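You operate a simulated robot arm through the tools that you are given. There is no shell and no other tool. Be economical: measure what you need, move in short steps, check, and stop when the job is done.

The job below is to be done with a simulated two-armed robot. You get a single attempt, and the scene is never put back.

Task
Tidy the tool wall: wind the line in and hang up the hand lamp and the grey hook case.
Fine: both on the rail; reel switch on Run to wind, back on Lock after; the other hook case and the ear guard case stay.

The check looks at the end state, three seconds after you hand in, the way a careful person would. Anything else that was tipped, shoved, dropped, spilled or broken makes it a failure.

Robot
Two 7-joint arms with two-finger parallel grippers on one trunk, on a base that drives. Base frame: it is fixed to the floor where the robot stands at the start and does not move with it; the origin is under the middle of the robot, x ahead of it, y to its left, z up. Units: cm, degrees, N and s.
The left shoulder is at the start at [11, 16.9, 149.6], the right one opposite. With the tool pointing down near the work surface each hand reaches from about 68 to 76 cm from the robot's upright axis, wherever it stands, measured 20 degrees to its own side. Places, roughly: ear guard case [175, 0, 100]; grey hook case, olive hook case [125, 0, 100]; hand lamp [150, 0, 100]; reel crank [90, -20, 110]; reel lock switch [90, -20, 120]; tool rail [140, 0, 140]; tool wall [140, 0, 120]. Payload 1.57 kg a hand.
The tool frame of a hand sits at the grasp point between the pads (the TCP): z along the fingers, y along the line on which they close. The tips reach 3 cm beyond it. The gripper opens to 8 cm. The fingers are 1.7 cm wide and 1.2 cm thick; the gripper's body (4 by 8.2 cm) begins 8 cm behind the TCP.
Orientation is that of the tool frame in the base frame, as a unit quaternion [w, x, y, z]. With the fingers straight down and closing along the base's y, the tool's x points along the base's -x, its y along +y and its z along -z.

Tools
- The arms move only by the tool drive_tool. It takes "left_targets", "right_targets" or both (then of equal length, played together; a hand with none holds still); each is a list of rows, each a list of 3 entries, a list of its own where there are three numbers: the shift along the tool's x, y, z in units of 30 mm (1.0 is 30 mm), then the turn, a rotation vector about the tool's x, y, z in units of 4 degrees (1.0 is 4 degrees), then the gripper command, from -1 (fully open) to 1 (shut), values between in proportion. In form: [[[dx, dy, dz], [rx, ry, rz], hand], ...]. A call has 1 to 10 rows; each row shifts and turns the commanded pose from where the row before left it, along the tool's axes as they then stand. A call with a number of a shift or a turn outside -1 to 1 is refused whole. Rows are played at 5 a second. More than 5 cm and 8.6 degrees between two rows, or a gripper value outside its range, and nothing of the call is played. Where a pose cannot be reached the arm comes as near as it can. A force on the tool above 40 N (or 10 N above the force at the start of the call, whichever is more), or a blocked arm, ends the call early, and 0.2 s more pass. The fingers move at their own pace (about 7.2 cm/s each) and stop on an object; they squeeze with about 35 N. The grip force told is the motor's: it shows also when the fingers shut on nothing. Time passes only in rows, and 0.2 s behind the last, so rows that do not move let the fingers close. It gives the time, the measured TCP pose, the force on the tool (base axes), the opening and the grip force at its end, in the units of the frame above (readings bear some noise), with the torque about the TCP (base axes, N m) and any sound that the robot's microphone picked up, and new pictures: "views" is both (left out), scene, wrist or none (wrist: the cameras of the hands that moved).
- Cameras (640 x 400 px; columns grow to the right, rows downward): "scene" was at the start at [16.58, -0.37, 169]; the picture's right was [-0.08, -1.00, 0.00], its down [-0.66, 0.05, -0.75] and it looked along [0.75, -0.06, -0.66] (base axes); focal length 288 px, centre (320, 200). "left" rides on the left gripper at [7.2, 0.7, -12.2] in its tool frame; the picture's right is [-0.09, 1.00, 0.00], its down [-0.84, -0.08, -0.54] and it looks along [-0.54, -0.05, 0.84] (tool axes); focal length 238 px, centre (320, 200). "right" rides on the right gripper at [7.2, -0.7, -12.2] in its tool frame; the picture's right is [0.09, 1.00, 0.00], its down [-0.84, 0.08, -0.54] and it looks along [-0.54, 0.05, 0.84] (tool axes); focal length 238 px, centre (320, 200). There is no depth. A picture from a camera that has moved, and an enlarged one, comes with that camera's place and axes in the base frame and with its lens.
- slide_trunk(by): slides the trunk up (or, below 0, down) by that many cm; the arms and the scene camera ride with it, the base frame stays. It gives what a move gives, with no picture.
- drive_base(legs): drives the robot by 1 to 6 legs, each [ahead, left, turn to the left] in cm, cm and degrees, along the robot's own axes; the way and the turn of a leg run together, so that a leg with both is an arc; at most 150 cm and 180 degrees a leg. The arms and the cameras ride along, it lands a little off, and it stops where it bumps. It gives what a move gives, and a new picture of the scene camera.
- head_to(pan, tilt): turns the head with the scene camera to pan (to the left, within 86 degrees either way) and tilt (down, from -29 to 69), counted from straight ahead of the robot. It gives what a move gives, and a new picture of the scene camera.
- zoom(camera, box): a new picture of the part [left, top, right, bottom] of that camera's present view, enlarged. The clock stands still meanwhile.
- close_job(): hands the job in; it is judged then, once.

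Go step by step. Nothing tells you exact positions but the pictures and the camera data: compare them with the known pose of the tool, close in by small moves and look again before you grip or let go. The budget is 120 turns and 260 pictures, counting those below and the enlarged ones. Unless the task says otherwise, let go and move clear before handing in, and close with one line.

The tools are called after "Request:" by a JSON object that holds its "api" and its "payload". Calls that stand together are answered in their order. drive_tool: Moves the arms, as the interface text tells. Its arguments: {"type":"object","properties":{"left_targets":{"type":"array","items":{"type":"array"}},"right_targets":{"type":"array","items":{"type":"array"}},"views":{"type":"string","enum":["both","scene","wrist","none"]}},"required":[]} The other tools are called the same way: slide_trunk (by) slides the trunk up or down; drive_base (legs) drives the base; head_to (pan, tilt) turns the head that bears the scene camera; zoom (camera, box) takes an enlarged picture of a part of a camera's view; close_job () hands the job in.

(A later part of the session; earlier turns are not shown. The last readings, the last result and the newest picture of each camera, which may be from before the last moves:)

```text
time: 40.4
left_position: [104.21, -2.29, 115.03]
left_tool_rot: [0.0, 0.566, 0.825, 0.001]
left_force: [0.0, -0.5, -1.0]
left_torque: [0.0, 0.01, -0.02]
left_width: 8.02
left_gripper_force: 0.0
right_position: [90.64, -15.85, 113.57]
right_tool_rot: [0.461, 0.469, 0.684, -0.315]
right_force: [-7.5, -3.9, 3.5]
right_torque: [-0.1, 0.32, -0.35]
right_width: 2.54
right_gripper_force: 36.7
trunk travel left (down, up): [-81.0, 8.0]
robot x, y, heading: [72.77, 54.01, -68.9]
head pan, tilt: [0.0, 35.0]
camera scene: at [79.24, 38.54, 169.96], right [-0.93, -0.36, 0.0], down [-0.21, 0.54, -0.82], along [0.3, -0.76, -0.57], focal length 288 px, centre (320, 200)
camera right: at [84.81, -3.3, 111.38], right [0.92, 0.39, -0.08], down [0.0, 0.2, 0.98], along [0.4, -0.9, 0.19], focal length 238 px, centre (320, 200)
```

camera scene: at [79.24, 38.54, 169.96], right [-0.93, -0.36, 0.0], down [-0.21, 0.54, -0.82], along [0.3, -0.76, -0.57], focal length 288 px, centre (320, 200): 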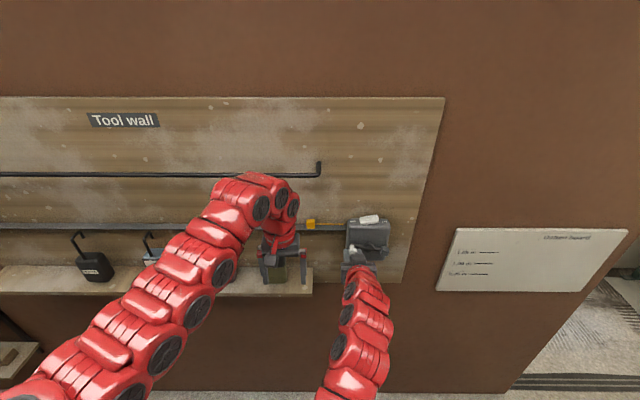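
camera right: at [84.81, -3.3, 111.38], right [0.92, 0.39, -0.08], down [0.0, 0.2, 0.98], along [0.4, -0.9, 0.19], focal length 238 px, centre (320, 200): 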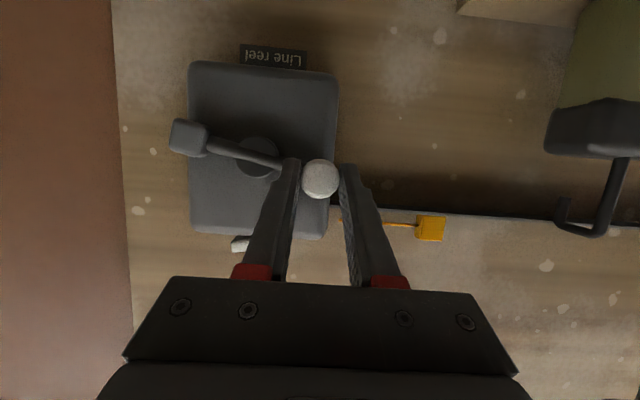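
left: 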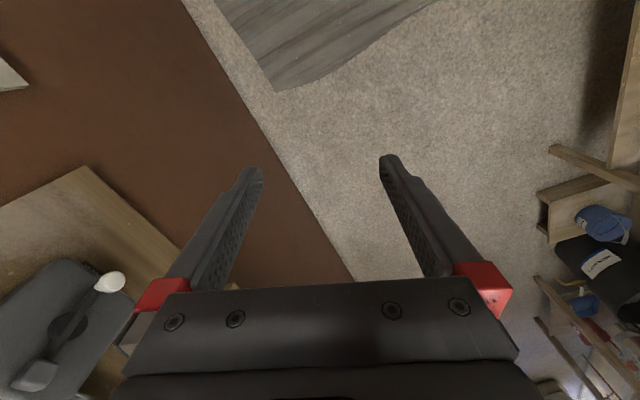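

About 8 cm of line is left. I continue three more steps, then check.

Request:
{"api": "drive_tool", "payload": {"right_targets": [[[0.541, -0.02, 0.219], [0, 0, 0], 1], [[0.504, -0.22, 0.201], [0, 0, 0], 1], [[0.312, -0.277, 0.125], [0, 0, 0], 1]], "views": "both"}}

```text
time: 41.1
left_position: [104.49, -2.17, 115.01]
left_tool_rot: [0.0, 0.565, 0.825, -0.001]
left_force: [-0.6, 0.4, 0.7]
left_torque: [0.01, 0.05, -0.02]
left_width: 7.99
left_gripper_force: 0.1
right_position: [89.65, -16.08, 108.91]
right_tool_rot: [0.461, 0.467, 0.687, -0.313]
right_force: [12.6, 7.0, -1.6]
right_torque: [-0.7, 0.17, 0.2]
right_width: 2.55
right_gripper_force: 36.2
trunk travel left (down, up): [-81.0, 8.0]
robot x, y, heading: [73.2, 53.83, -68.6]
head pan, tilt: [0.0, 35.0]
camera scene: at [79.81, 38.72, 169.94], right [-0.93, -0.36, 0.0], down [-0.21, 0.53, -0.82], along [0.3, -0.76, -0.57], focal length 288 px, centre (320, 200)
camera right: at [83.87, -3.62, 106.82], right [0.91, 0.4, -0.09], down [0.0, 0.2, 0.98], along [0.41, -0.89, 0.18], focal length 238 px, centre (320, 200)
```

scene: 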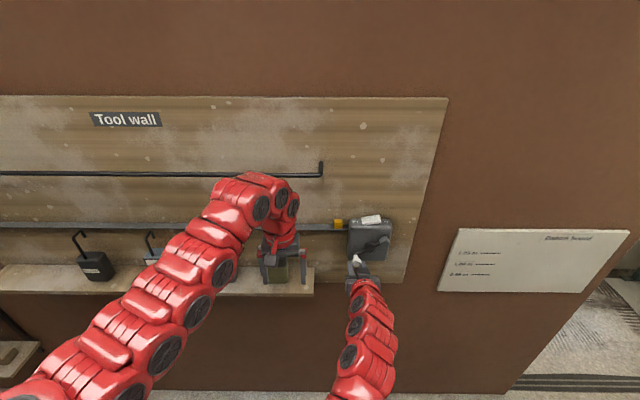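
right: 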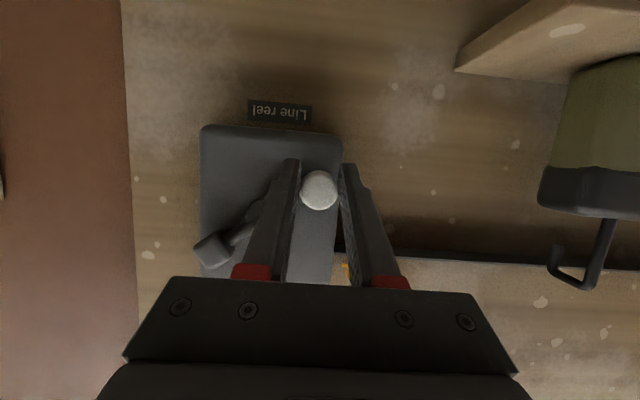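

Request:
{"api": "zoom", "payload": {"camera": "scene", "box": [310, 195, 410, 275]}}

```text
5.00 times, centred on (360, 235) of scene
camera zoom: at [79.81, 38.72, 169.94], right [-0.93, -0.36, 0.0], down [-0.21, 0.53, -0.82], along [0.3, -0.76, -0.57], focal length 1439 px, centre (120, 25)
```

zoom: 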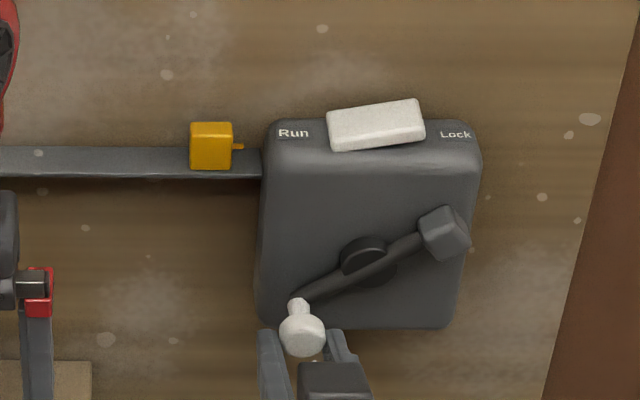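

Request:
{"api": "drive_tool", "payload": {"right_targets": [[[0.1, -0.15, 0.04], [0, 0, 0], 1], [[0.08, -0.15, 0.03], [0, 0, 0], 1], [[0, 0, 0], [0, 0, 0], 1]], "views": "none"}}

Request:
{"api": "zoom", "payload": {"camera": "scene", "box": [310, 195, 410, 275]}}

```text
time: 42.0
left_position: [104.44, -2.29, 114.81]
left_tool_rot: [-0.002, 0.565, 0.825, -0.002]
left_force: [0.6, 0.4, 0.6]
left_torque: [0.0, 0.02, 0.0]
left_width: 8.04
left_gripper_force: 0.2
right_position: [88.62, -16.73, 108.19]
right_tool_rot: [0.459, 0.467, 0.687, -0.313]
right_force: [15.8, 20.2, -28.5]
right_torque: [0.45, 0.28, 0.04]
right_width: 2.5
right_gripper_force: 36.8
trunk travel left (down, up): [-81.0, 8.0]
robot x, y, heading: [73.36, 54.06, -69.2]
head pan, tilt: [0.0, 35.0]
```

```text
5.00 times, centred on (360, 235) of scene
camera zoom: at [79.87, 38.58, 169.9], right [-0.93, -0.36, 0.0], down [-0.21, 0.54, -0.82], along [0.29, -0.76, -0.57], focal length 1439 px, centre (120, 25)
```

zoom: 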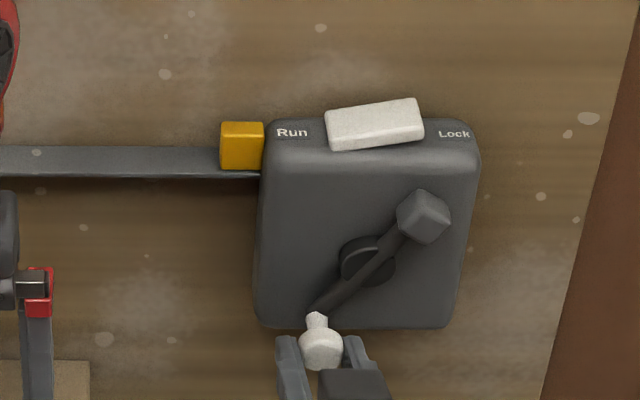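

The tag is up against the reel: wound in. I relax the push, open, and back straight out.

Request:
{"api": "drive_tool", "payload": {"right_targets": [[[-0.08, 0.12, -0.03], [0, 0, 0], 1], [[0, 0, 0], [0, 0, 0], -0.3], [[0, 0, 0], [0, 0, 0], -0.3], [[0, 0, 0], [0, 0, 0], -0.3], [[0, 0, -0.8], [0, 0, 0], -0.3], [[0, 0, -0.8], [0, 0, 0], -0.3], [[0, 0, -0.8], [0, 0, 0], -0.3]], "views": "wrist"}}

Request:
{"api": "zoom", "payload": {"camera": "scene", "box": [310, 195, 410, 275]}}

```text
time: 43.5
left_position: [104.03, -2.22, 115.02]
left_tool_rot: [0.0, 0.565, 0.825, 0.001]
left_force: [0.4, -0.1, 0.7]
left_torque: [0.01, 0.03, 0.01]
left_width: 8.01
left_gripper_force: 0.0
right_position: [86.16, -10.6, 111.47]
right_tool_rot: [0.462, 0.469, 0.683, -0.317]
right_force: [-0.1, 0.3, 0.3]
right_torque: [0.01, -0.01, 0.02]
right_width: 5.19
right_gripper_force: 0.0
trunk travel left (down, up): [-81.0, 8.0]
robot x, y, heading: [72.97, 54.01, -68.6]
head pan, tilt: [0.0, 35.0]
camera right: at [80.48, 2.07, 109.4], right [0.92, 0.39, -0.09], down [0.0, 0.21, 0.98], along [0.4, -0.9, 0.19], focal length 238 px, centre (320, 200)
```

right: 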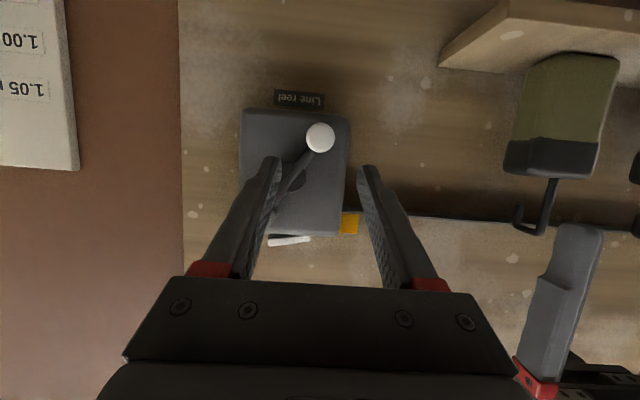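

```text
5.00 times, centred on (360, 235) of scene
camera zoom: at [79.35, 38.62, 169.96], right [-0.93, -0.36, 0.0], down [-0.21, 0.53, -0.82], along [0.3, -0.76, -0.57], focal length 1439 px, centre (120, 25)
```

zoom: 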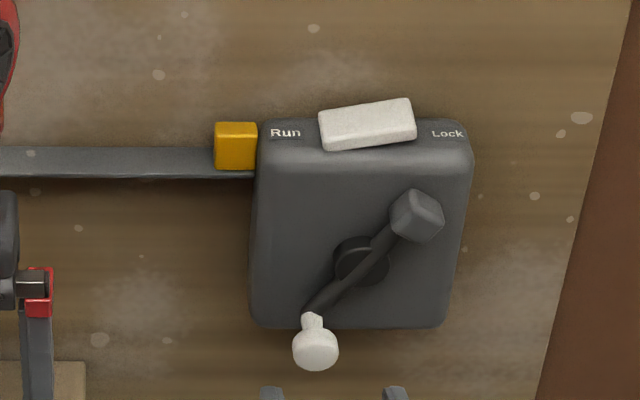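

The crank and line stay put. Next I rise, shut the fingers and come over the right (Lock) end of the rocker.

Request:
{"api": "drive_tool", "payload": {"right_targets": [[[-0.927, 0, -0.374], [0, 0, 0], 1], [[-0.927, 0, -0.374], [0, 0, 0], 1], [[-0.927, 0, -0.374], [0, 0, 0], 1], [[-0.927, 0, -0.374], [0, 0, 0], 1], [[-0.927, 0, -0.374], [0, 0, 0], 1], [[-0.205, -0.365, 0.93], [0, 0, 0], 1], [[-0.205, -0.365, 0.93], [0, 0, 0], 1], [[-0.205, -0.365, 0.93], [0, 0, 0], 1], [[-0.205, -0.365, 0.93], [0, 0, 0], 1]], "views": "wrist"}}

```text
time: 45.5
left_position: [104.17, -2.45, 114.89]
left_tool_rot: [-0.001, 0.565, 0.825, 0.001]
left_force: [0.1, 0.8, -0.3]
left_torque: [-0.03, -0.01, 0.0]
left_width: 7.99
left_gripper_force: 0.0
right_position: [86.75, -22.98, 124.64]
right_tool_rot: [0.46, 0.469, 0.685, -0.314]
right_force: [-0.7, 0.3, 1.0]
right_torque: [0.03, -0.02, 0.02]
right_width: 0.03
right_gripper_force: 20.7
right hand out of reach, approached as far as the arm can: row 4
trunk travel left (down, up): [-81.0, 8.0]
robot x, y, heading: [73.13, 53.69, -69.0]
head pan, tilt: [0.0, 35.0]
camera right: at [81.04, -10.38, 122.72], right [0.92, 0.39, -0.08], down [0.0, 0.2, 0.98], along [0.4, -0.9, 0.18], focal length 238 px, centre (320, 200)
```

right: 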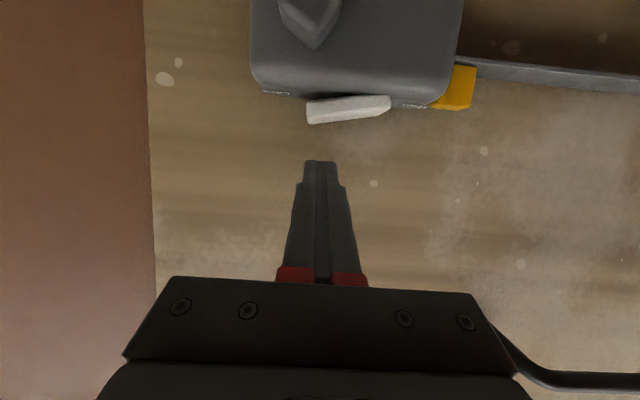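

Tips are over the raised Lock end. Press down.

Request:
{"api": "drive_tool", "payload": {"right_targets": [[[0.2, 0, 0.08], [0, 0, 0], 1], [[0.2, 0, 0.08], [0, 0, 0], 1], [[0.185, 0, 0.075], [0, 0, 0], 1], [[0.185, 0, 0.075], [0, 0, 0], 1], [[0.185, 0, 0.075], [0, 0, 0], 1], [[0.185, 0, 0.075], [0, 0, 0], 1]], "views": "wrist"}}

```text
time: 47.0
left_position: [104.1, -2.16, 115.12]
left_tool_rot: [0.0, 0.566, 0.825, 0.001]
left_force: [-0.1, 0.0, 0.2]
left_torque: [-0.01, -0.01, 0.02]
left_width: 8.0
left_gripper_force: 0.1
right_position: [86.51, -22.6, 122.02]
right_tool_rot: [0.466, 0.468, 0.679, -0.32]
right_force: [1.8, -18.2, 34.8]
right_torque: [-1.03, -0.7, -0.31]
right_width: 0.0
right_gripper_force: 21.2
trunk travel left (down, up): [-81.0, 8.0]
robot x, y, heading: [73.49, 53.96, -68.9]
head pan, tilt: [0.0, 35.0]
camera right: at [80.92, -9.96, 119.57], right [0.92, 0.39, -0.08], down [0.0, 0.22, 0.98], along [0.4, -0.9, 0.2], focal length 238 px, centre (320, 200)
```

right: 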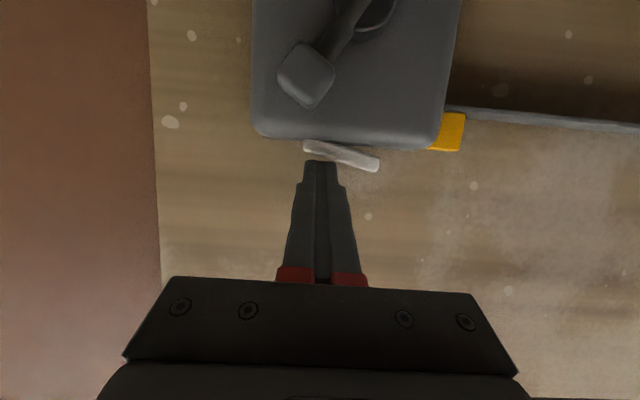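

It flipped to Lock. I lift off and draw back.

Request:
{"api": "drive_tool", "payload": {"right_targets": [[[-0.6, 0, -0.25], [0, 0, 0], 1], [[-0.6, 0, -0.25], [0, 0, 0], 1], [[0.3, 0, -0.9], [0, 0, 0], 1], [[0.3, -0.5, -0.9], [0, 0, 0], 1], [[0.3, -0.9, -0.7], [0, 0, 0], -1], [[0, -0.9, 0], [0, 0, 0], -1], [[0, -0.9, 0], [0, 0, 0], -1]], "views": "both"}}

Request:
{"api": "zoom", "payload": {"camera": "scene", "box": [310, 195, 410, 275]}}

```text
time: 48.5
left_position: [104.03, -2.31, 115.1]
left_tool_rot: [0.0, 0.565, 0.825, -0.001]
left_force: [-0.7, 0.1, 0.1]
left_torque: [-0.03, 0.0, 0.02]
left_width: 7.98
left_gripper_force: 0.1
right_position: [74.95, -18.52, 125.21]
right_tool_rot: [0.461, 0.469, 0.684, -0.315]
right_force: [-0.1, 1.1, -0.1]
right_torque: [0.0, 0.03, -0.03]
right_width: 8.04
right_gripper_force: 0.0
trunk travel left (down, up): [-81.0, 8.0]
robot x, y, heading: [73.35, 53.89, -68.7]
head pan, tilt: [0.0, 35.0]
camera scene: at [79.31, 38.49, 169.95], right [-0.93, -0.36, 0.0], down [-0.21, 0.54, -0.82], along [0.3, -0.76, -0.57], focal length 288 px, centre (320, 200)
camera right: at [69.26, -5.95, 123.16], right [0.92, 0.39, -0.08], down [0.0, 0.2, 0.98], along [0.4, -0.9, 0.18], focal length 238 px, centre (320, 200)
```

scene: 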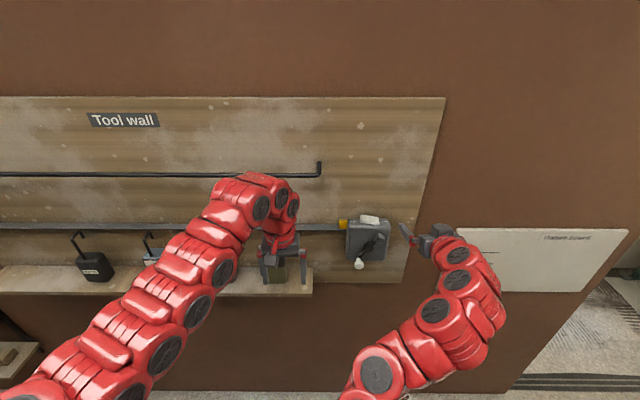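
right: 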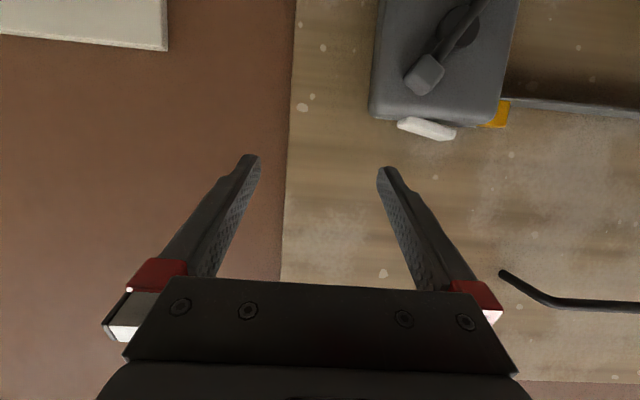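

```text
5.00 times, centred on (360, 235) of scene
camera zoom: at [79.31, 38.49, 169.95], right [-0.93, -0.36, 0.0], down [-0.21, 0.54, -0.82], along [0.3, -0.76, -0.57], focal length 1439 px, centre (120, 25)
```

zoom: 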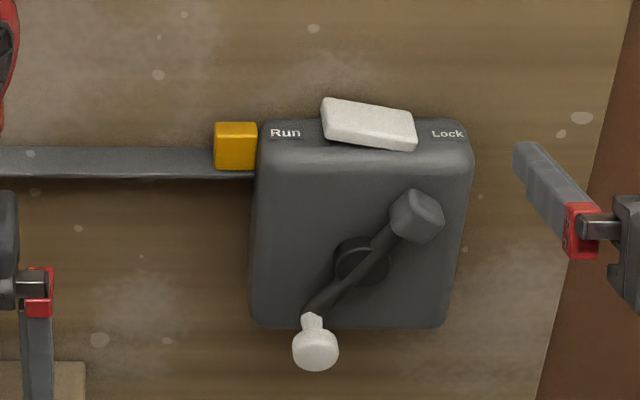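

Reel done: line in, switch on Lock. Now I back off, then tuck the left arm so it neither blocks the view nor sweeps the shelf.

Request:
{"api": "drive_base", "payload": {"legs": [[-15, 0, 0]]}}

Request:
{"api": "drive_tool", "payload": {"left_targets": [[[0, 0.95, 0.3], [0, 0, 0], -1], [[0, 0.95, 0.3], [0, 0, 0], -1], [[0, 0.95, 0.3], [0, 0, 0], -1], [[0, 0.95, 0.5], [0, 0, 0], -1], [[0, 0.95, 0.5], [0, 0, 0], -1], [[0, 0.95, 0.7], [0, 0, 0], -1], [[0, 0.95, 0.7], [0, 0, 0], -1], [[0, 0, 1], [0, 0, 0], -1], [[0, 0, 1], [0, 0, 0], -1], [[0.5, 0, 0.6], [0, 0, 0], -1]], "views": "none"}}

Request:
{"api": "drive_tool", "payload": {"left_targets": [[[1, 0, 0], [0, 0, 0], -1], [[1, 0, 0], [0, 0, 0], -1], [[1, 0, 0], [0, 0, 0], -1], [[1, 0, -0.2], [0, 0, 0], -1], [[1, 0, -0.2], [0, 0, 0], -1], [[0.5, 0, -0.2], [0, 0, 0], -1]], "views": "scene"}}

```text
time: 49.9
left_position: [98.85, 11.6, 114.92]
left_tool_rot: [-0.002, 0.565, 0.825, 0.001]
left_force: [-0.2, 0.4, 0.5]
left_torque: [-0.01, -0.01, -0.03]
left_width: 8.0
left_gripper_force: 0.1
right_position: [69.73, -4.67, 125.31]
right_tool_rot: [0.461, 0.469, 0.684, -0.316]
right_force: [0.4, -0.1, -0.3]
right_torque: [0.0, -0.03, -0.02]
right_width: 8.0
right_gripper_force: 0.1
trunk travel left (down, up): [-81.0, 8.0]
robot x, y, heading: [67.32, 67.9, -69.2]
head pan, tilt: [0.0, 35.0]
camera scene: at [74.08, 52.32, 169.92], right [-0.93, -0.36, 0.0], down [-0.21, 0.54, -0.82], along [0.3, -0.76, -0.57], focal length 288 px, centre (320, 200)
```

scene: 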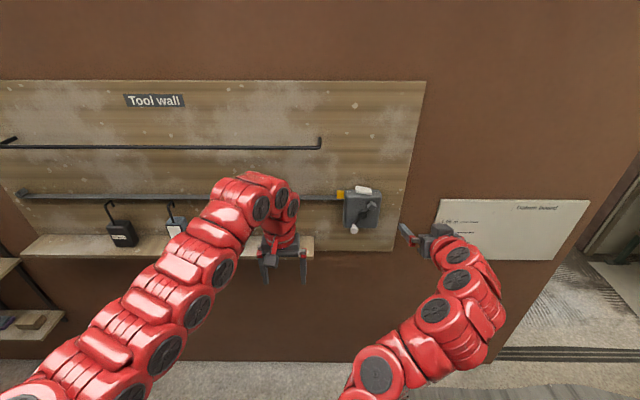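

```text
time: 52.1
left_position: [108.91, 14.08, 101.44]
left_tool_rot: [0.0, 0.566, 0.825, 0.0]
left_force: [-0.7, -0.4, 0.3]
left_torque: [-0.04, -0.03, 0.01]
left_width: 7.99
left_gripper_force: 0.0
left hand out of reach, approached as far as the arm can: row 1, 2, 3, 4, 5
right_position: [69.66, -4.46, 125.41]
right_tool_rot: [0.461, 0.469, 0.684, -0.316]
right_force: [-0.2, 0.5, 0.2]
right_torque: [0.0, 0.04, 0.01]
right_width: 8.0
right_gripper_force: 0.0
trunk travel left (down, up): [-81.0, 8.0]
robot x, y, heading: [67.83, 68.07, -68.9]
head pan, tilt: [0.0, 35.0]
```

```text
time: 53.5
left_position: [108.47, 14.88, 101.52]
left_tool_rot: [0.0, 0.566, 0.825, -0.001]
left_force: [0.4, -0.1, -0.4]
left_torque: [-0.02, -0.02, 0.0]
left_width: 8.01
left_gripper_force: 0.0
left hand out of reach, approached as far as the arm can: row 1, 2, 3, 4, 5, 6
right_position: [69.58, -4.58, 125.29]
right_tool_rot: [0.461, 0.468, 0.684, -0.316]
right_force: [0.4, 0.2, -0.2]
right_torque: [0.03, 0.01, -0.01]
right_width: 8.0
right_gripper_force: 0.1
trunk travel left (down, up): [-81.0, 8.0]
robot x, y, heading: [67.83, 68.04, -68.8]
head pan, tilt: [0.0, 35.0]
camera scene: at [73.99, 52.56, 169.95], right [-0.93, -0.36, 0.0], down [-0.21, 0.53, -0.82], along [0.3, -0.76, -0.57], focal length 288 px, centre (320, 200)
```

scene: 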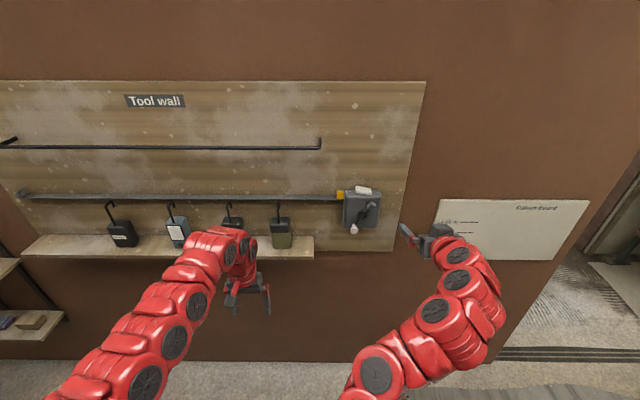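

Request:
{"api": "drive_tool", "payload": {"left_targets": [[[0, 0.5, 1], [0, 0, 0], -1], [[0, 0.8, 1], [0, 0, 0], -1], [[0, 0.8, 0], [0, 0, 0], -1], [[0, 0.8, 0], [0, 0, 0], -1], [[1, 0, 0], [0, 0, 0], -1], [[1, 0, 0], [0, 0, 0], -1], [[1, 0, 0], [0, 0, 0], -1], [[1, 0, 0], [0, 0, 0], -1], [[1, 0, 0], [0, 0, 0], -1], [[1, 0, 0], [0, 0, 0], -1]], "views": "scene"}}

Request:
{"api": "zoom", "payload": {"camera": "scene", "box": [90, 180, 310, 270]}}

```text
time: 55.7
left_position: [115.05, 27.16, 91.27]
left_tool_rot: [-0.001, 0.565, 0.825, -0.001]
left_force: [-0.6, 0.4, 0.2]
left_torque: [0.02, 0.0, 0.0]
left_width: 7.99
left_gripper_force: 0.0
left hand out of reach, approached as far as the arm can: row 6, 7, 8, 9, 10
right_position: [69.67, -4.41, 125.36]
right_tool_rot: [0.461, 0.468, 0.685, -0.316]
right_force: [0.0, -0.1, -0.2]
right_torque: [-0.03, 0.01, 0.02]
right_width: 8.02
right_gripper_force: 0.2
trunk travel left (down, up): [-81.0, 8.0]
robot x, y, heading: [67.52, 67.64, -68.7]
head pan, tilt: [0.0, 35.0]
camera scene: at [74.11, 52.67, 169.96], right [-0.93, -0.36, 0.0], down [-0.21, 0.53, -0.82], along [0.3, -0.76, -0.57], focal length 288 px, centre (320, 200)
```

scene: 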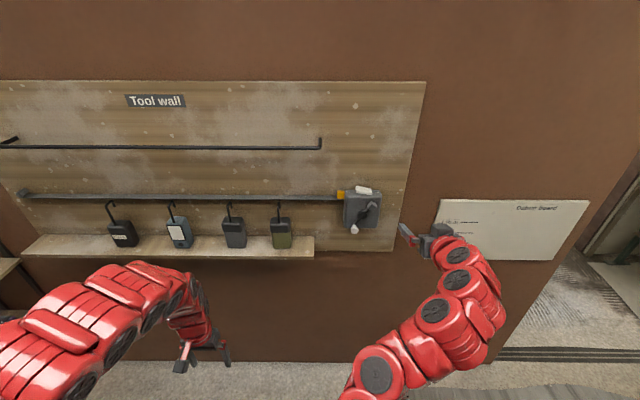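

```text
2.91 times, centred on (200, 225) of scene
camera zoom: at [74.11, 52.67, 169.96], right [-0.93, -0.36, 0.0], down [-0.21, 0.53, -0.82], along [0.3, -0.76, -0.57], focal length 837 px, centre (669, 127)
```

zoom: 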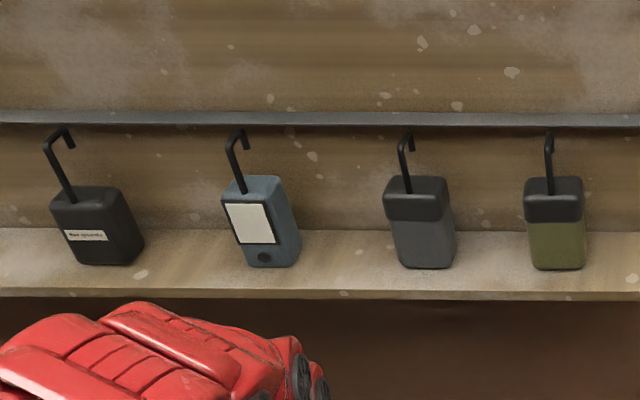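

Clear now, left to right: ear guard case, hand lamp (blue, white lens), grey hook case, olive hook case. I'll drive along the wall to bring the right hand in front of the grey case and lamp.

Request:
{"api": "drive_base", "payload": {"legs": [[0, 58, -1]]}}

Request:
{"api": "head_to", "payload": {"pan": -10, "tilt": 35}}

```text
time: 59.0
left_position: [168.02, 46.71, 91.24]
left_tool_rot: [-0.002, 0.572, 0.82, 0.001]
left_force: [0.2, 0.3, 0.0]
left_torque: [0.03, 0.04, 0.0]
left_width: 8.01
left_gripper_force: 0.1
right_position: [122.27, 15.77, 125.39]
right_tool_rot: [0.458, 0.475, 0.68, -0.319]
right_force: [0.9, 0.3, -0.5]
right_torque: [-0.01, -0.01, 0.0]
right_width: 8.0
right_gripper_force: 0.0
trunk travel left (down, up): [-81.0, 8.0]
robot x, y, heading: [121.46, 88.06, -69.8]
head pan, tilt: [0.0, 35.0]
camera scene: at [127.52, 72.81, 169.95], right [-0.94, -0.35, 0.0], down [-0.2, 0.54, -0.82], along [0.28, -0.77, -0.57], focal length 288 px, centre (320, 200)
```

scene: 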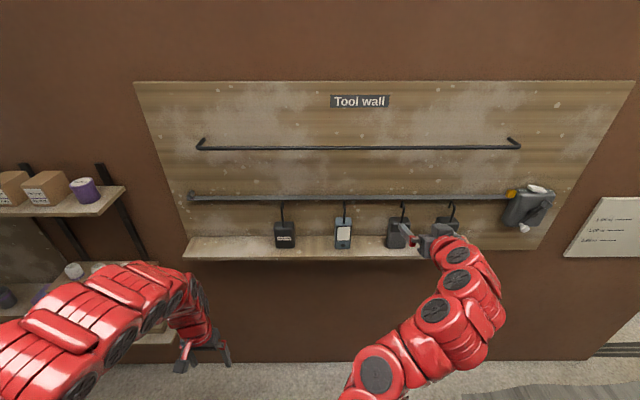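

```text
time: 59.7
left_position: [168.15, 46.8, 91.29]
left_tool_rot: [-0.002, 0.571, 0.821, 0.001]
left_force: [0.8, 0.0, 0.9]
left_torque: [-0.03, 0.0, 0.01]
left_width: 8.0
left_gripper_force: 0.1
right_position: [122.24, 15.9, 125.16]
right_tool_rot: [0.459, 0.474, 0.68, -0.32]
right_force: [-0.1, -0.4, -0.2]
right_torque: [-0.02, -0.01, 0.01]
right_width: 7.98
right_gripper_force: 0.1
trunk travel left (down, up): [-81.0, 8.0]
robot x, y, heading: [121.85, 87.94, -69.9]
head pan, tilt: [-10.0, 35.0]
camera scene: at [126.14, 72.44, 169.95], right [-0.98, -0.18, 0.0], down [-0.1, 0.56, -0.82], along [0.15, -0.81, -0.57], focal length 288 px, centre (320, 200)
```

scene: 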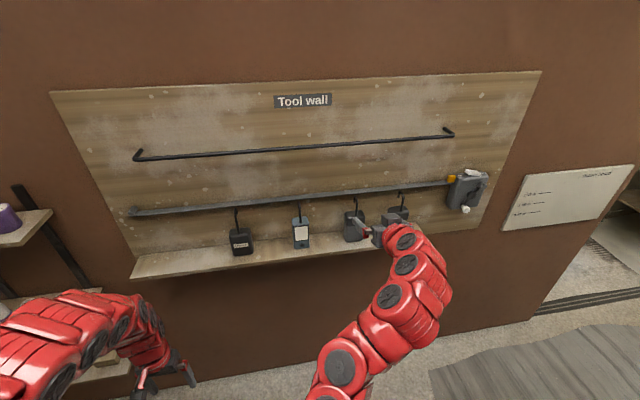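

The shelf top is near z 97, items stand about 6 cm off the wall: lamp at s≈136, grey at s≈116 along the wall; the rail is at z≈136, some 6.4 cm off the wall. I drive closer by 14 cm.

Request:
{"api": "drive_base", "payload": {"legs": [[14, 0, 0]]}}

Request:
{"api": "zoom", "payload": {"camera": "scene", "box": [200, 180, 440, 290]}}

Request:
{"api": "zoom", "payload": {"camera": "right", "box": [0, 0, 640, 400]}}

```text
time: 61.1
left_position: [172.91, 33.67, 91.5]
left_tool_rot: [0.0, 0.573, 0.82, 0.0]
left_force: [-0.2, -0.4, 0.2]
left_torque: [-0.03, -0.04, 0.0]
left_width: 7.97
left_gripper_force: 0.1
right_position: [127.02, 2.95, 125.47]
right_tool_rot: [0.459, 0.474, 0.68, -0.319]
right_force: [-0.7, 1.1, 0.4]
right_torque: [0.04, -0.01, 0.02]
right_width: 8.0
right_gripper_force: 0.1
trunk travel left (down, up): [-81.0, 8.0]
robot x, y, heading: [126.33, 75.0, -69.7]
head pan, tilt: [-10.0, 35.0]
camera scene: at [130.81, 59.56, 169.98], right [-0.98, -0.18, 0.0], down [-0.1, 0.56, -0.82], along [0.15, -0.81, -0.57], focal length 288 px, centre (320, 200)
```

scene: 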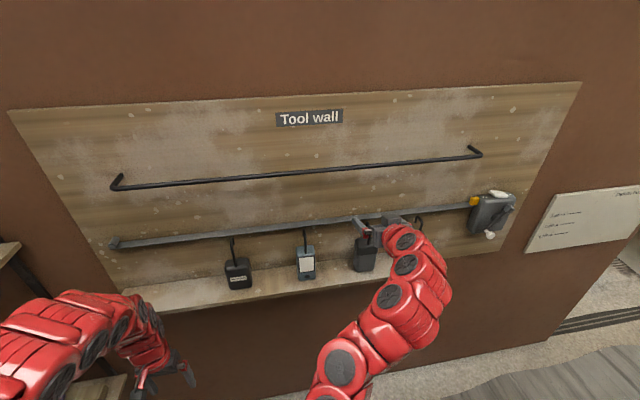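

```text
2.67 times, centred on (320, 235) of scene
camera zoom: at [130.81, 59.56, 169.98], right [-0.98, -0.18, 0.0], down [-0.1, 0.56, -0.82], along [0.15, -0.81, -0.57], focal length 767 px, centre (320, 107)
```

zoom: 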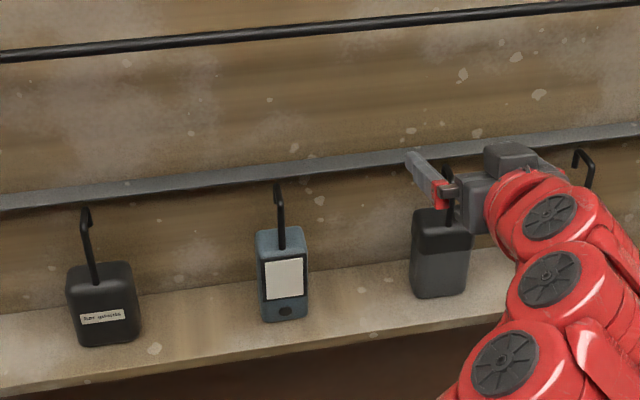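

```text
1.00 times, centred on (320, 200) of right (not enlarged: the box is as wide or as high as the picture)
camera zoom: at [121.53, 15.61, 123.26], right [0.92, 0.38, -0.09], down [0.01, 0.2, 0.98], along [0.39, -0.9, 0.19], focal length 238 px, centre (320, 200)
```

zoom: 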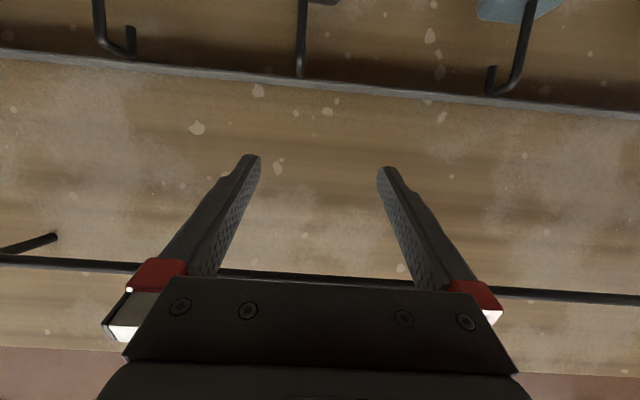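

The hand is above the grey case (its stem at s≈118, mine 120.4). I'll back 3 cm, shift right a little, and lower the whole trunk so the arm keeps its posture.

Request:
{"api": "drive_tool", "payload": {"right_targets": [[[0.2, -0.4, -0.46], [0, 0, 0], -1], [[0.2, -0.4, -0.46], [0, 0, 0], -1]], "views": "none"}}

Request:
{"api": "slide_trunk", "payload": {"by": -20}}

Request:
{"api": "zoom", "payload": {"camera": "right", "box": [0, 0, 640, 400]}}

Request:
{"api": "zoom", "payload": {"camera": "scene", "box": [0, 0, 640, 400]}}

```text
time: 61.7
left_position: [173.02, 33.58, 91.28]
left_tool_rot: [-0.001, 0.572, 0.82, 0.001]
left_force: [-0.4, -0.6, 0.3]
left_torque: [-0.03, -0.02, -0.04]
left_width: 8.0
left_gripper_force: 0.1
right_position: [124.51, 4.18, 125.21]
right_tool_rot: [0.458, 0.475, 0.68, -0.32]
right_force: [-0.3, -0.7, 0.0]
right_torque: [-0.02, 0.0, 0.02]
right_width: 8.01
right_gripper_force: 0.2
right hand out of reach, approached as far as the arm can: row 2
trunk travel left (down, up): [-81.0, 8.0]
robot x, y, heading: [126.51, 75.16, -69.8]
head pan, tilt: [-10.0, 35.0]
```

```text
time: 63.8
left_position: [172.94, 33.51, 71.36]
left_tool_rot: [-0.002, 0.572, 0.82, 0.0]
left_force: [0.1, 0.2, 0.8]
left_torque: [0.02, 0.02, -0.03]
left_width: 7.98
left_gripper_force: 0.1
right_position: [124.56, 4.26, 105.17]
right_tool_rot: [0.459, 0.474, 0.68, -0.32]
right_force: [-1.2, 0.2, 0.3]
right_torque: [0.01, 0.03, -0.02]
right_width: 8.01
right_gripper_force: 0.0
trunk travel left (down, up): [-61.0, 28.0]
robot x, y, heading: [126.61, 75.4, -69.8]
head pan, tilt: [-10.0, 35.0]
```

```text
1.00 times, centred on (320, 200) of right (not enlarged: the box is as wide or as high as the picture)
camera zoom: at [119.06, 16.97, 103.16], right [0.92, 0.38, -0.09], down [0.01, 0.2, 0.98], along [0.39, -0.9, 0.19], focal length 238 px, centre (320, 200)
```

zoom: 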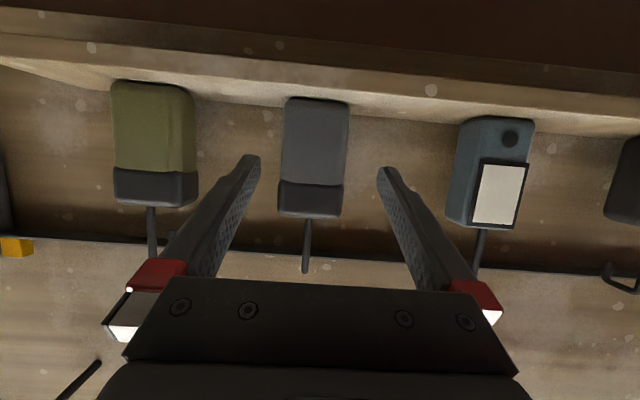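

```text
1.00 times, centred on (320, 200) of scene (not enlarged: the box is as wide or as high as the picture)
camera zoom: at [130.88, 59.38, 149.96], right [-0.98, -0.18, 0.0], down [-0.1, 0.56, -0.82], along [0.15, -0.81, -0.57], focal length 288 px, centre (320, 200)
```

zoom: 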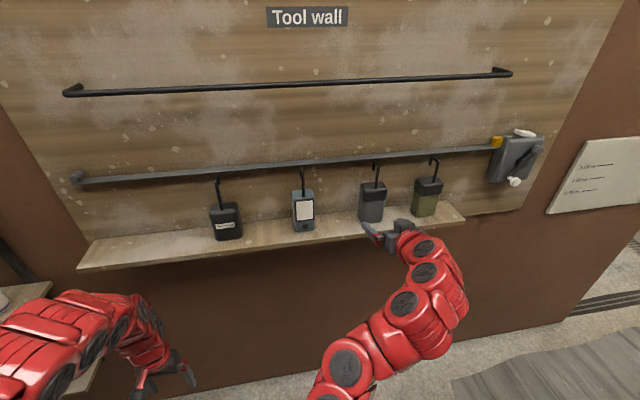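

The grey case is straight ahead, centre s≈118.1, about 6.7 cm wide, body z 97.5–110. I go forward level, with a check before the fingers straddle it.

Request:
{"api": "drive_tool", "payload": {"right_targets": [[[-0.29, -0.06, 0.78], [0, 0, 0], -1], [[-0.29, -0.06, 0.78], [0, 0, 0], -1]], "views": "wrist"}}

```text
time: 64.4
left_position: [172.87, 33.6, 71.29]
left_tool_rot: [-0.002, 0.572, 0.82, 0.0]
left_force: [-0.1, 0.5, 0.1]
left_torque: [0.0, 0.03, 0.07]
left_width: 8.0
left_gripper_force: 0.0
right_position: [126.16, -0.62, 105.12]
right_tool_rot: [0.458, 0.475, 0.68, -0.32]
right_force: [-0.1, 0.2, 0.0]
right_torque: [0.0, 0.04, -0.01]
right_width: 7.99
right_gripper_force: 0.0
trunk travel left (down, up): [-61.0, 28.0]
robot x, y, heading: [126.69, 75.38, -69.7]
head pan, tilt: [-10.0, 35.0]
camera right: at [120.54, 12.17, 103.02], right [0.92, 0.38, -0.09], down [0.01, 0.2, 0.98], along [0.39, -0.9, 0.19], focal length 238 px, centre (320, 200)
```

right: 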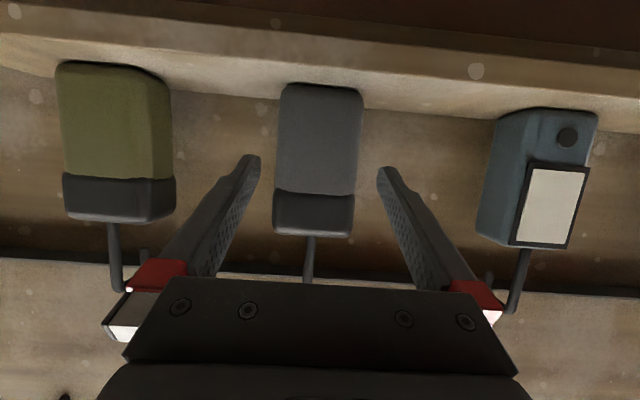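

Well centred between the fingers. Advance the rest of the way.

Request:
{"api": "drive_tool", "payload": {"right_targets": [[[-0.27, 0, 0.76], [0, 0, 0], -1], [[-0.27, 0, 0.76], [0, 0, 0], -1], [[-0.25, 0, 0.76], [0, 0, 0], -1]], "views": "wrist"}}

```text
time: 65.2
left_position: [173.0, 33.65, 71.33]
left_tool_rot: [-0.002, 0.571, 0.821, 0.002]
left_force: [-0.7, 1.1, 0.3]
left_torque: [-0.03, 0.01, 0.02]
left_width: 7.99
left_gripper_force: 0.0
right_position: [128.3, -7.45, 104.93]
right_tool_rot: [0.459, 0.474, 0.68, -0.32]
right_force: [0.4, -0.2, 0.1]
right_torque: [-0.02, 0.0, -0.02]
right_width: 8.0
right_gripper_force: 0.1
trunk travel left (down, up): [-61.0, 28.0]
robot x, y, heading: [126.7, 75.55, -69.9]
head pan, tilt: [-10.0, 35.0]
camera right: at [122.98, 5.26, 102.66], right [0.92, 0.38, -0.08], down [0.01, 0.2, 0.98], along [0.39, -0.9, 0.19], focal length 238 px, centre (320, 200)
```

right: 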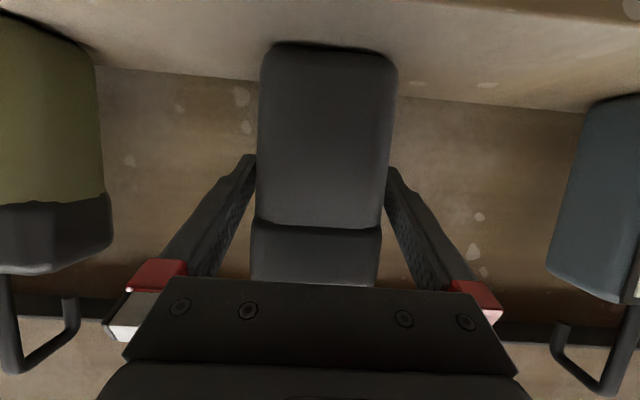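

The fingers straddle the grey case without touching. Close.

Request:
{"api": "drive_tool", "payload": {"right_targets": [[[0, 0, 0], [0, 0, 0], 1], [[0, 0, 0], [0, 0, 0], 1], [[0, 0, 0], [0, 0, 0], 1]], "views": "wrist"}}

```text
time: 66.0
left_position: [172.86, 33.7, 71.26]
left_tool_rot: [-0.003, 0.572, 0.82, 0.0]
left_force: [1.3, -0.1, 0.2]
left_torque: [0.02, 0.0, 0.01]
left_width: 7.99
left_gripper_force: 0.1
right_position: [128.53, -7.39, 104.96]
right_tool_rot: [0.458, 0.474, 0.68, -0.319]
right_force: [0.2, -0.8, 2.3]
right_torque: [-0.1, -0.04, -0.02]
right_width: 6.56
right_gripper_force: 34.9
trunk travel left (down, up): [-61.0, 28.0]
robot x, y, heading: [126.57, 74.91, -69.9]
head pan, tilt: [-10.0, 35.0]
camera right: at [122.95, 5.35, 102.72], right [0.92, 0.38, -0.09], down [0.01, 0.2, 0.98], along [0.39, -0.9, 0.19], focal length 238 px, centre (320, 200)
```

right: 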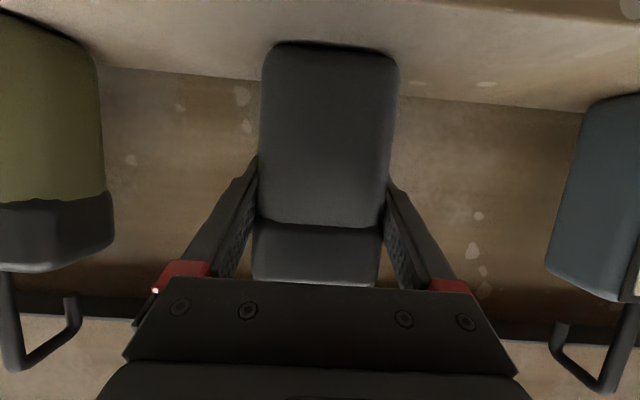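

Held at 6.6 cm. I lift 2 cm with the trunk and then draw back before going up, so the hook doesn't catch the guide bar.

Request:
{"api": "slide_trunk", "payload": {"by": 2}}

Request:
{"api": "drive_tool", "payload": {"right_targets": [[[0.29, 0, -0.72], [0, 0, 0], 1], [[0.29, 0, -0.72], [0, 0, 0], 1], [[0.29, 0, -0.72], [0, 0, 0], 1], [[0.29, 0, -0.72], [0, 0, 0], 1]], "views": "both"}}

```text
time: 66.7
left_position: [172.86, 33.74, 73.32]
left_tool_rot: [-0.001, 0.572, 0.82, 0.001]
left_force: [0.4, -0.2, 0.2]
left_torque: [0.0, 0.01, 0.0]
left_width: 8.01
left_gripper_force: 0.1
right_position: [128.55, -7.5, 106.83]
right_tool_rot: [0.459, 0.474, 0.68, -0.319]
right_force: [0.2, 0.5, -2.2]
right_torque: [0.0, 0.03, -0.02]
right_width: 6.57
right_gripper_force: 34.6
trunk travel left (down, up): [-63.0, 26.0]
robot x, y, heading: [126.41, 75.33, -69.9]
head pan, tilt: [-10.0, 35.0]
```

```text
time: 67.7
left_position: [172.88, 33.67, 73.4]
left_tool_rot: [-0.002, 0.573, 0.82, 0.001]
left_force: [0.4, -0.4, 0.3]
left_torque: [-0.02, -0.01, -0.01]
left_width: 7.99
left_gripper_force: 0.0
right_position: [125.22, 1.43, 106.83]
right_tool_rot: [0.459, 0.475, 0.679, -0.321]
right_force: [0.2, 0.1, -1.8]
right_torque: [-0.03, 0.0, -0.02]
right_width: 6.57
right_gripper_force: 35.3
trunk travel left (down, up): [-63.0, 26.0]
robot x, y, heading: [126.15, 75.24, -69.8]
head pan, tilt: [-10.0, 35.0]
camera scene: at [130.89, 59.39, 151.96], right [-0.98, -0.18, 0.0], down [-0.1, 0.56, -0.82], along [0.15, -0.81, -0.57], focal length 288 px, centre (320, 200)
camera right: at [119.76, 14.11, 104.81], right [0.92, 0.38, -0.09], down [0.01, 0.2, 0.98], along [0.39, -0.9, 0.19], focal length 238 px, centre (320, 200)
```

scene: 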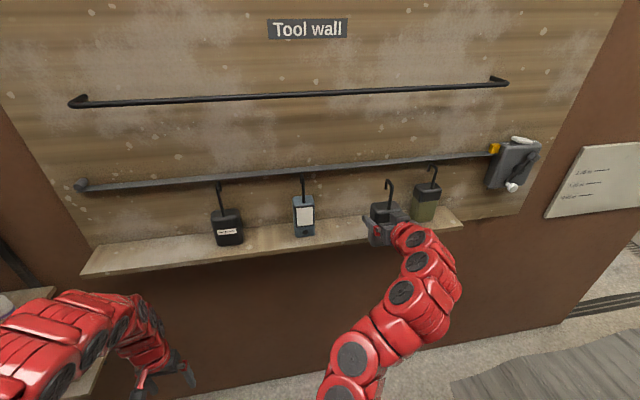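
right: 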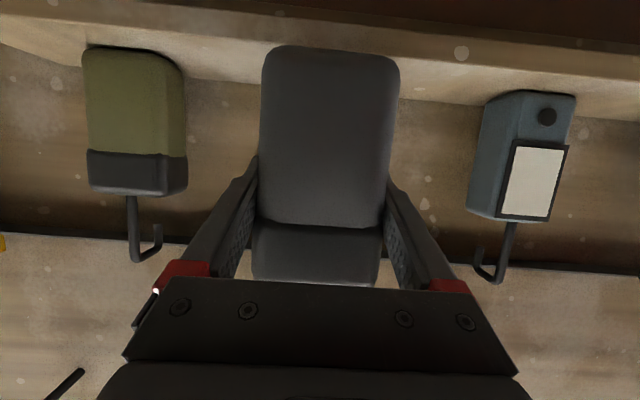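

Lifted cleanly. I'll zoom to measure the hook and the rail.

Request:
{"api": "zoom", "payload": {"camera": "scene", "box": [340, 165, 440, 255]}}

Request:
{"api": "zoom", "payload": {"camera": "scene", "box": [400, 60, 540, 160]}}

```text
4.44 times, centred on (390, 210) of scene
camera zoom: at [130.89, 59.39, 151.96], right [-0.98, -0.18, 0.0], down [-0.1, 0.56, -0.82], along [0.15, -0.81, -0.57], focal length 1279 px, centre (9, 156)
```

zoom: 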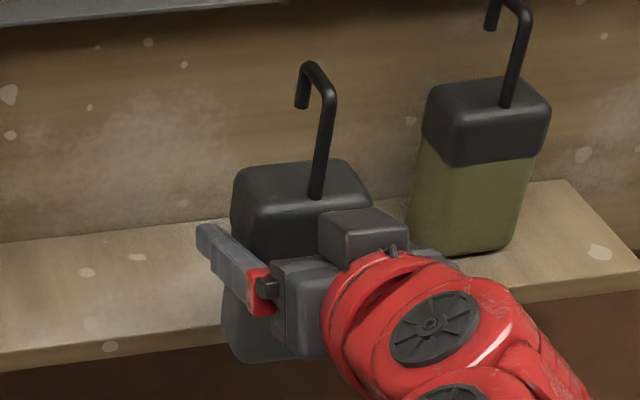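

```text
4.00 times, centred on (470, 110) of scene
camera zoom: at [130.89, 59.39, 151.96], right [-0.98, -0.18, 0.0], down [-0.1, 0.56, -0.82], along [0.15, -0.81, -0.57], focal length 1151 px, centre (-280, 560)
```

zoom: 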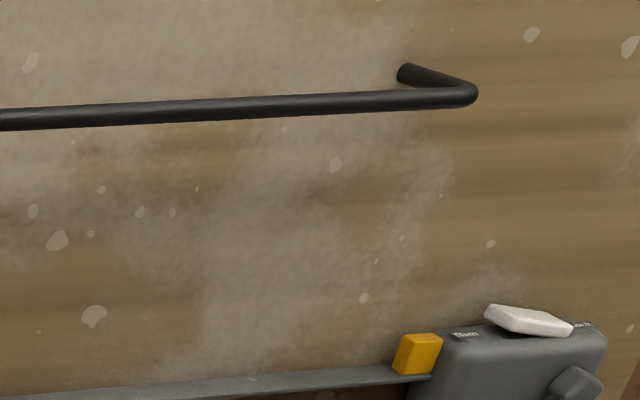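

I estimate the hook top about 12.8 cm above the TCP, opening about 3 cm toward the wall, and the rail at z≈135.7. I'll raise the trunk 22 cm while still well in front of the rail, then look.

Request:
{"api": "slide_trunk", "payload": {"by": 22}}

Request:
{"api": "head_to", "payload": {"pan": -25, "tilt": 35}}

Request:
{"api": "zoom", "payload": {"camera": "scene", "box": [240, 140, 400, 240]}}

```text
time: 70.0
left_position: [172.99, 33.63, 95.27]
left_tool_rot: [-0.001, 0.572, 0.82, 0.001]
left_force: [-0.2, 0.3, 0.0]
left_torque: [0.02, 0.0, -0.02]
left_width: 7.99
left_gripper_force: 0.1
right_position: [125.26, 1.29, 128.93]
right_tool_rot: [0.459, 0.474, 0.68, -0.319]
right_force: [-0.6, 0.5, -2.4]
right_torque: [-0.01, -0.02, 0.01]
right_width: 6.58
right_gripper_force: 35.1
trunk travel left (down, up): [-85.0, 4.0]
robot x, y, heading: [126.5, 75.2, -70.1]
head pan, tilt: [-10.0, 35.0]
```

```text
time: 70.8
left_position: [172.87, 33.62, 95.29]
left_tool_rot: [-0.002, 0.572, 0.82, 0.002]
left_force: [0.0, -0.7, -0.6]
left_torque: [0.02, -0.01, 0.04]
left_width: 8.0
left_gripper_force: 0.0
right_position: [125.34, 1.36, 128.99]
right_tool_rot: [0.458, 0.475, 0.68, -0.32]
right_force: [-0.8, 0.2, -2.5]
right_torque: [-0.01, 0.0, -0.02]
right_width: 6.56
right_gripper_force: 34.8
trunk travel left (down, up): [-85.0, 4.0]
robot x, y, heading: [126.55, 75.28, -70.0]
head pan, tilt: [-25.0, 35.0]
camera scene: at [128.6, 59.22, 173.95], right [-1.0, 0.08, 0.0], down [0.05, 0.57, -0.82], along [-0.07, -0.82, -0.57], focal length 288 px, centre (320, 200)
```

scene: 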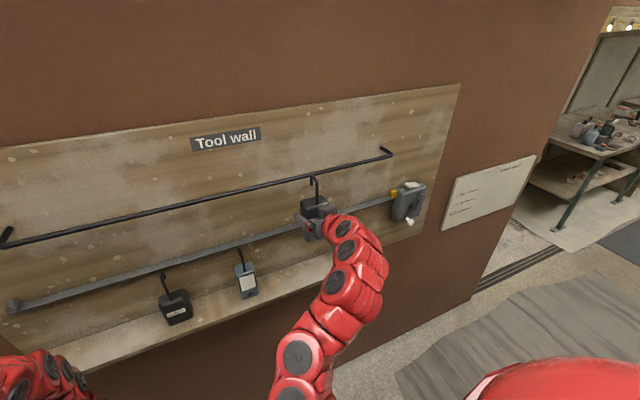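

```text
4.00 times, centred on (320, 190) of scene
camera zoom: at [128.6, 59.22, 173.95], right [-1.0, 0.08, 0.0], down [0.05, 0.57, -0.82], along [-0.07, -0.82, -0.57], focal length 1151 px, centre (320, 240)
```

zoom: 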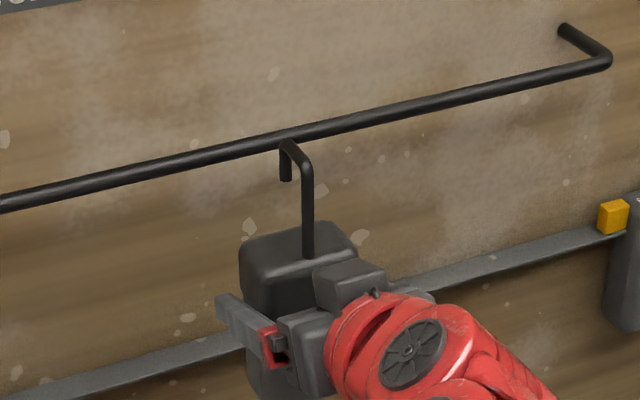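

The hook tip sits just below the rail line in the picture. I raise slightly and move 4 cm in, so tip and rail can be compared at nearly the same depth.

Request:
{"api": "drive_tool", "payload": {"right_targets": [[[-0.375, 0, 0.57], [0, 0, 0], 1], [[-0.375, 0, 0.57], [0, 0, 0], 1]], "views": "wrist"}}

Request:
{"api": "zoom", "payload": {"camera": "scene", "box": [272, 150, 352, 200]}}

```text
time: 71.4
left_position: [172.87, 33.7, 95.29]
left_tool_rot: [-0.001, 0.572, 0.82, 0.001]
left_force: [0.1, 0.3, -0.1]
left_torque: [-0.02, 0.01, -0.01]
left_width: 8.04
left_gripper_force: 0.0
right_position: [126.73, -2.36, 129.63]
right_tool_rot: [0.459, 0.474, 0.681, -0.318]
right_force: [0.6, -0.7, -1.9]
right_torque: [-0.05, -0.01, 0.03]
right_width: 6.58
right_gripper_force: 35.8
trunk travel left (down, up): [-85.0, 4.0]
robot x, y, heading: [126.31, 75.32, -69.9]
head pan, tilt: [-25.0, 35.0]
camera right: at [121.13, 10.29, 127.53], right [0.92, 0.38, -0.08], down [0.01, 0.2, 0.98], along [0.39, -0.9, 0.18], focal length 238 px, centre (320, 200)
```

right: 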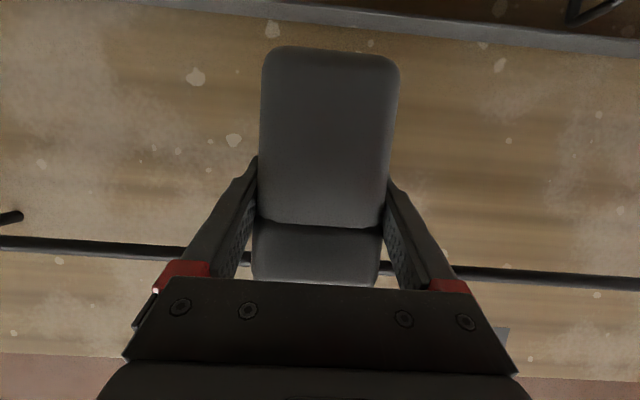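

```text
8.00 times, centred on (312, 175) of scene
camera zoom: at [128.59, 59.13, 173.94], right [-1.0, 0.08, 0.0], down [0.05, 0.57, -0.82], along [-0.07, -0.82, -0.57], focal length 2302 px, centre (384, 400)
```

zoom: 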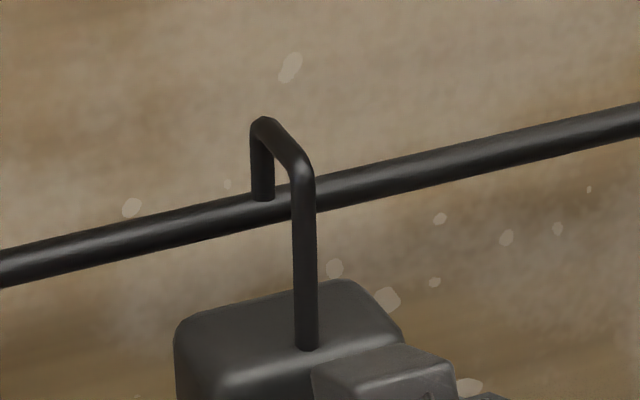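

The pictures agree on the rail at n≈-49.9, z≈136; the hook tip now just clears above it while the body top stays below it. I creep 3.5 cm further in.

Request:
{"api": "drive_tool", "payload": {"right_targets": [[[-0.19, 0, 0.34], [0, 0, 0], 1], [[-0.17, 0, 0.35], [0, 0, 0], 1], [[-0.17, 0, 0.35], [0, 0, 0], 1]], "views": "none"}}

Request:
{"api": "zoom", "payload": {"camera": "scene", "box": [272, 150, 352, 200]}}

```text
time: 72.2
left_position: [172.86, 33.63, 95.3]
left_tool_rot: [-0.001, 0.573, 0.82, 0.001]
left_force: [-0.6, 0.0, 0.6]
left_torque: [0.0, 0.02, 0.03]
left_width: 8.02
left_gripper_force: 0.1
right_position: [127.72, -5.75, 130.11]
right_tool_rot: [0.458, 0.475, 0.68, -0.32]
right_force: [-0.5, -0.6, -2.1]
right_torque: [-0.03, -0.02, -0.03]
right_width: 6.57
right_gripper_force: 35.4
trunk travel left (down, up): [-85.0, 4.0]
robot x, y, heading: [126.19, 75.28, -69.8]
head pan, tilt: [-25.0, 35.0]
```

```text
8.00 times, centred on (312, 175) of scene
camera zoom: at [128.59, 59.21, 173.95], right [-1.0, 0.08, 0.0], down [0.05, 0.57, -0.82], along [-0.07, -0.82, -0.57], focal length 2302 px, centre (384, 400)
```

zoom: 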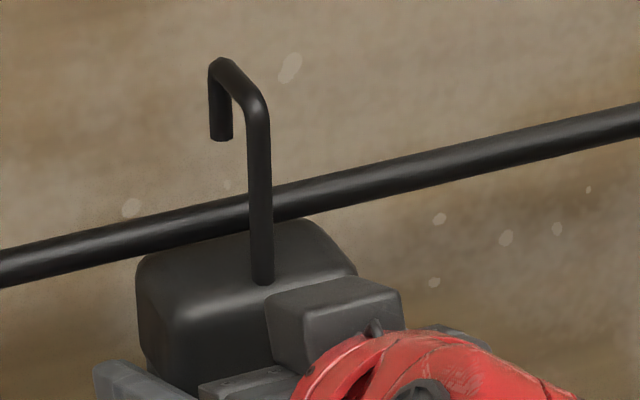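

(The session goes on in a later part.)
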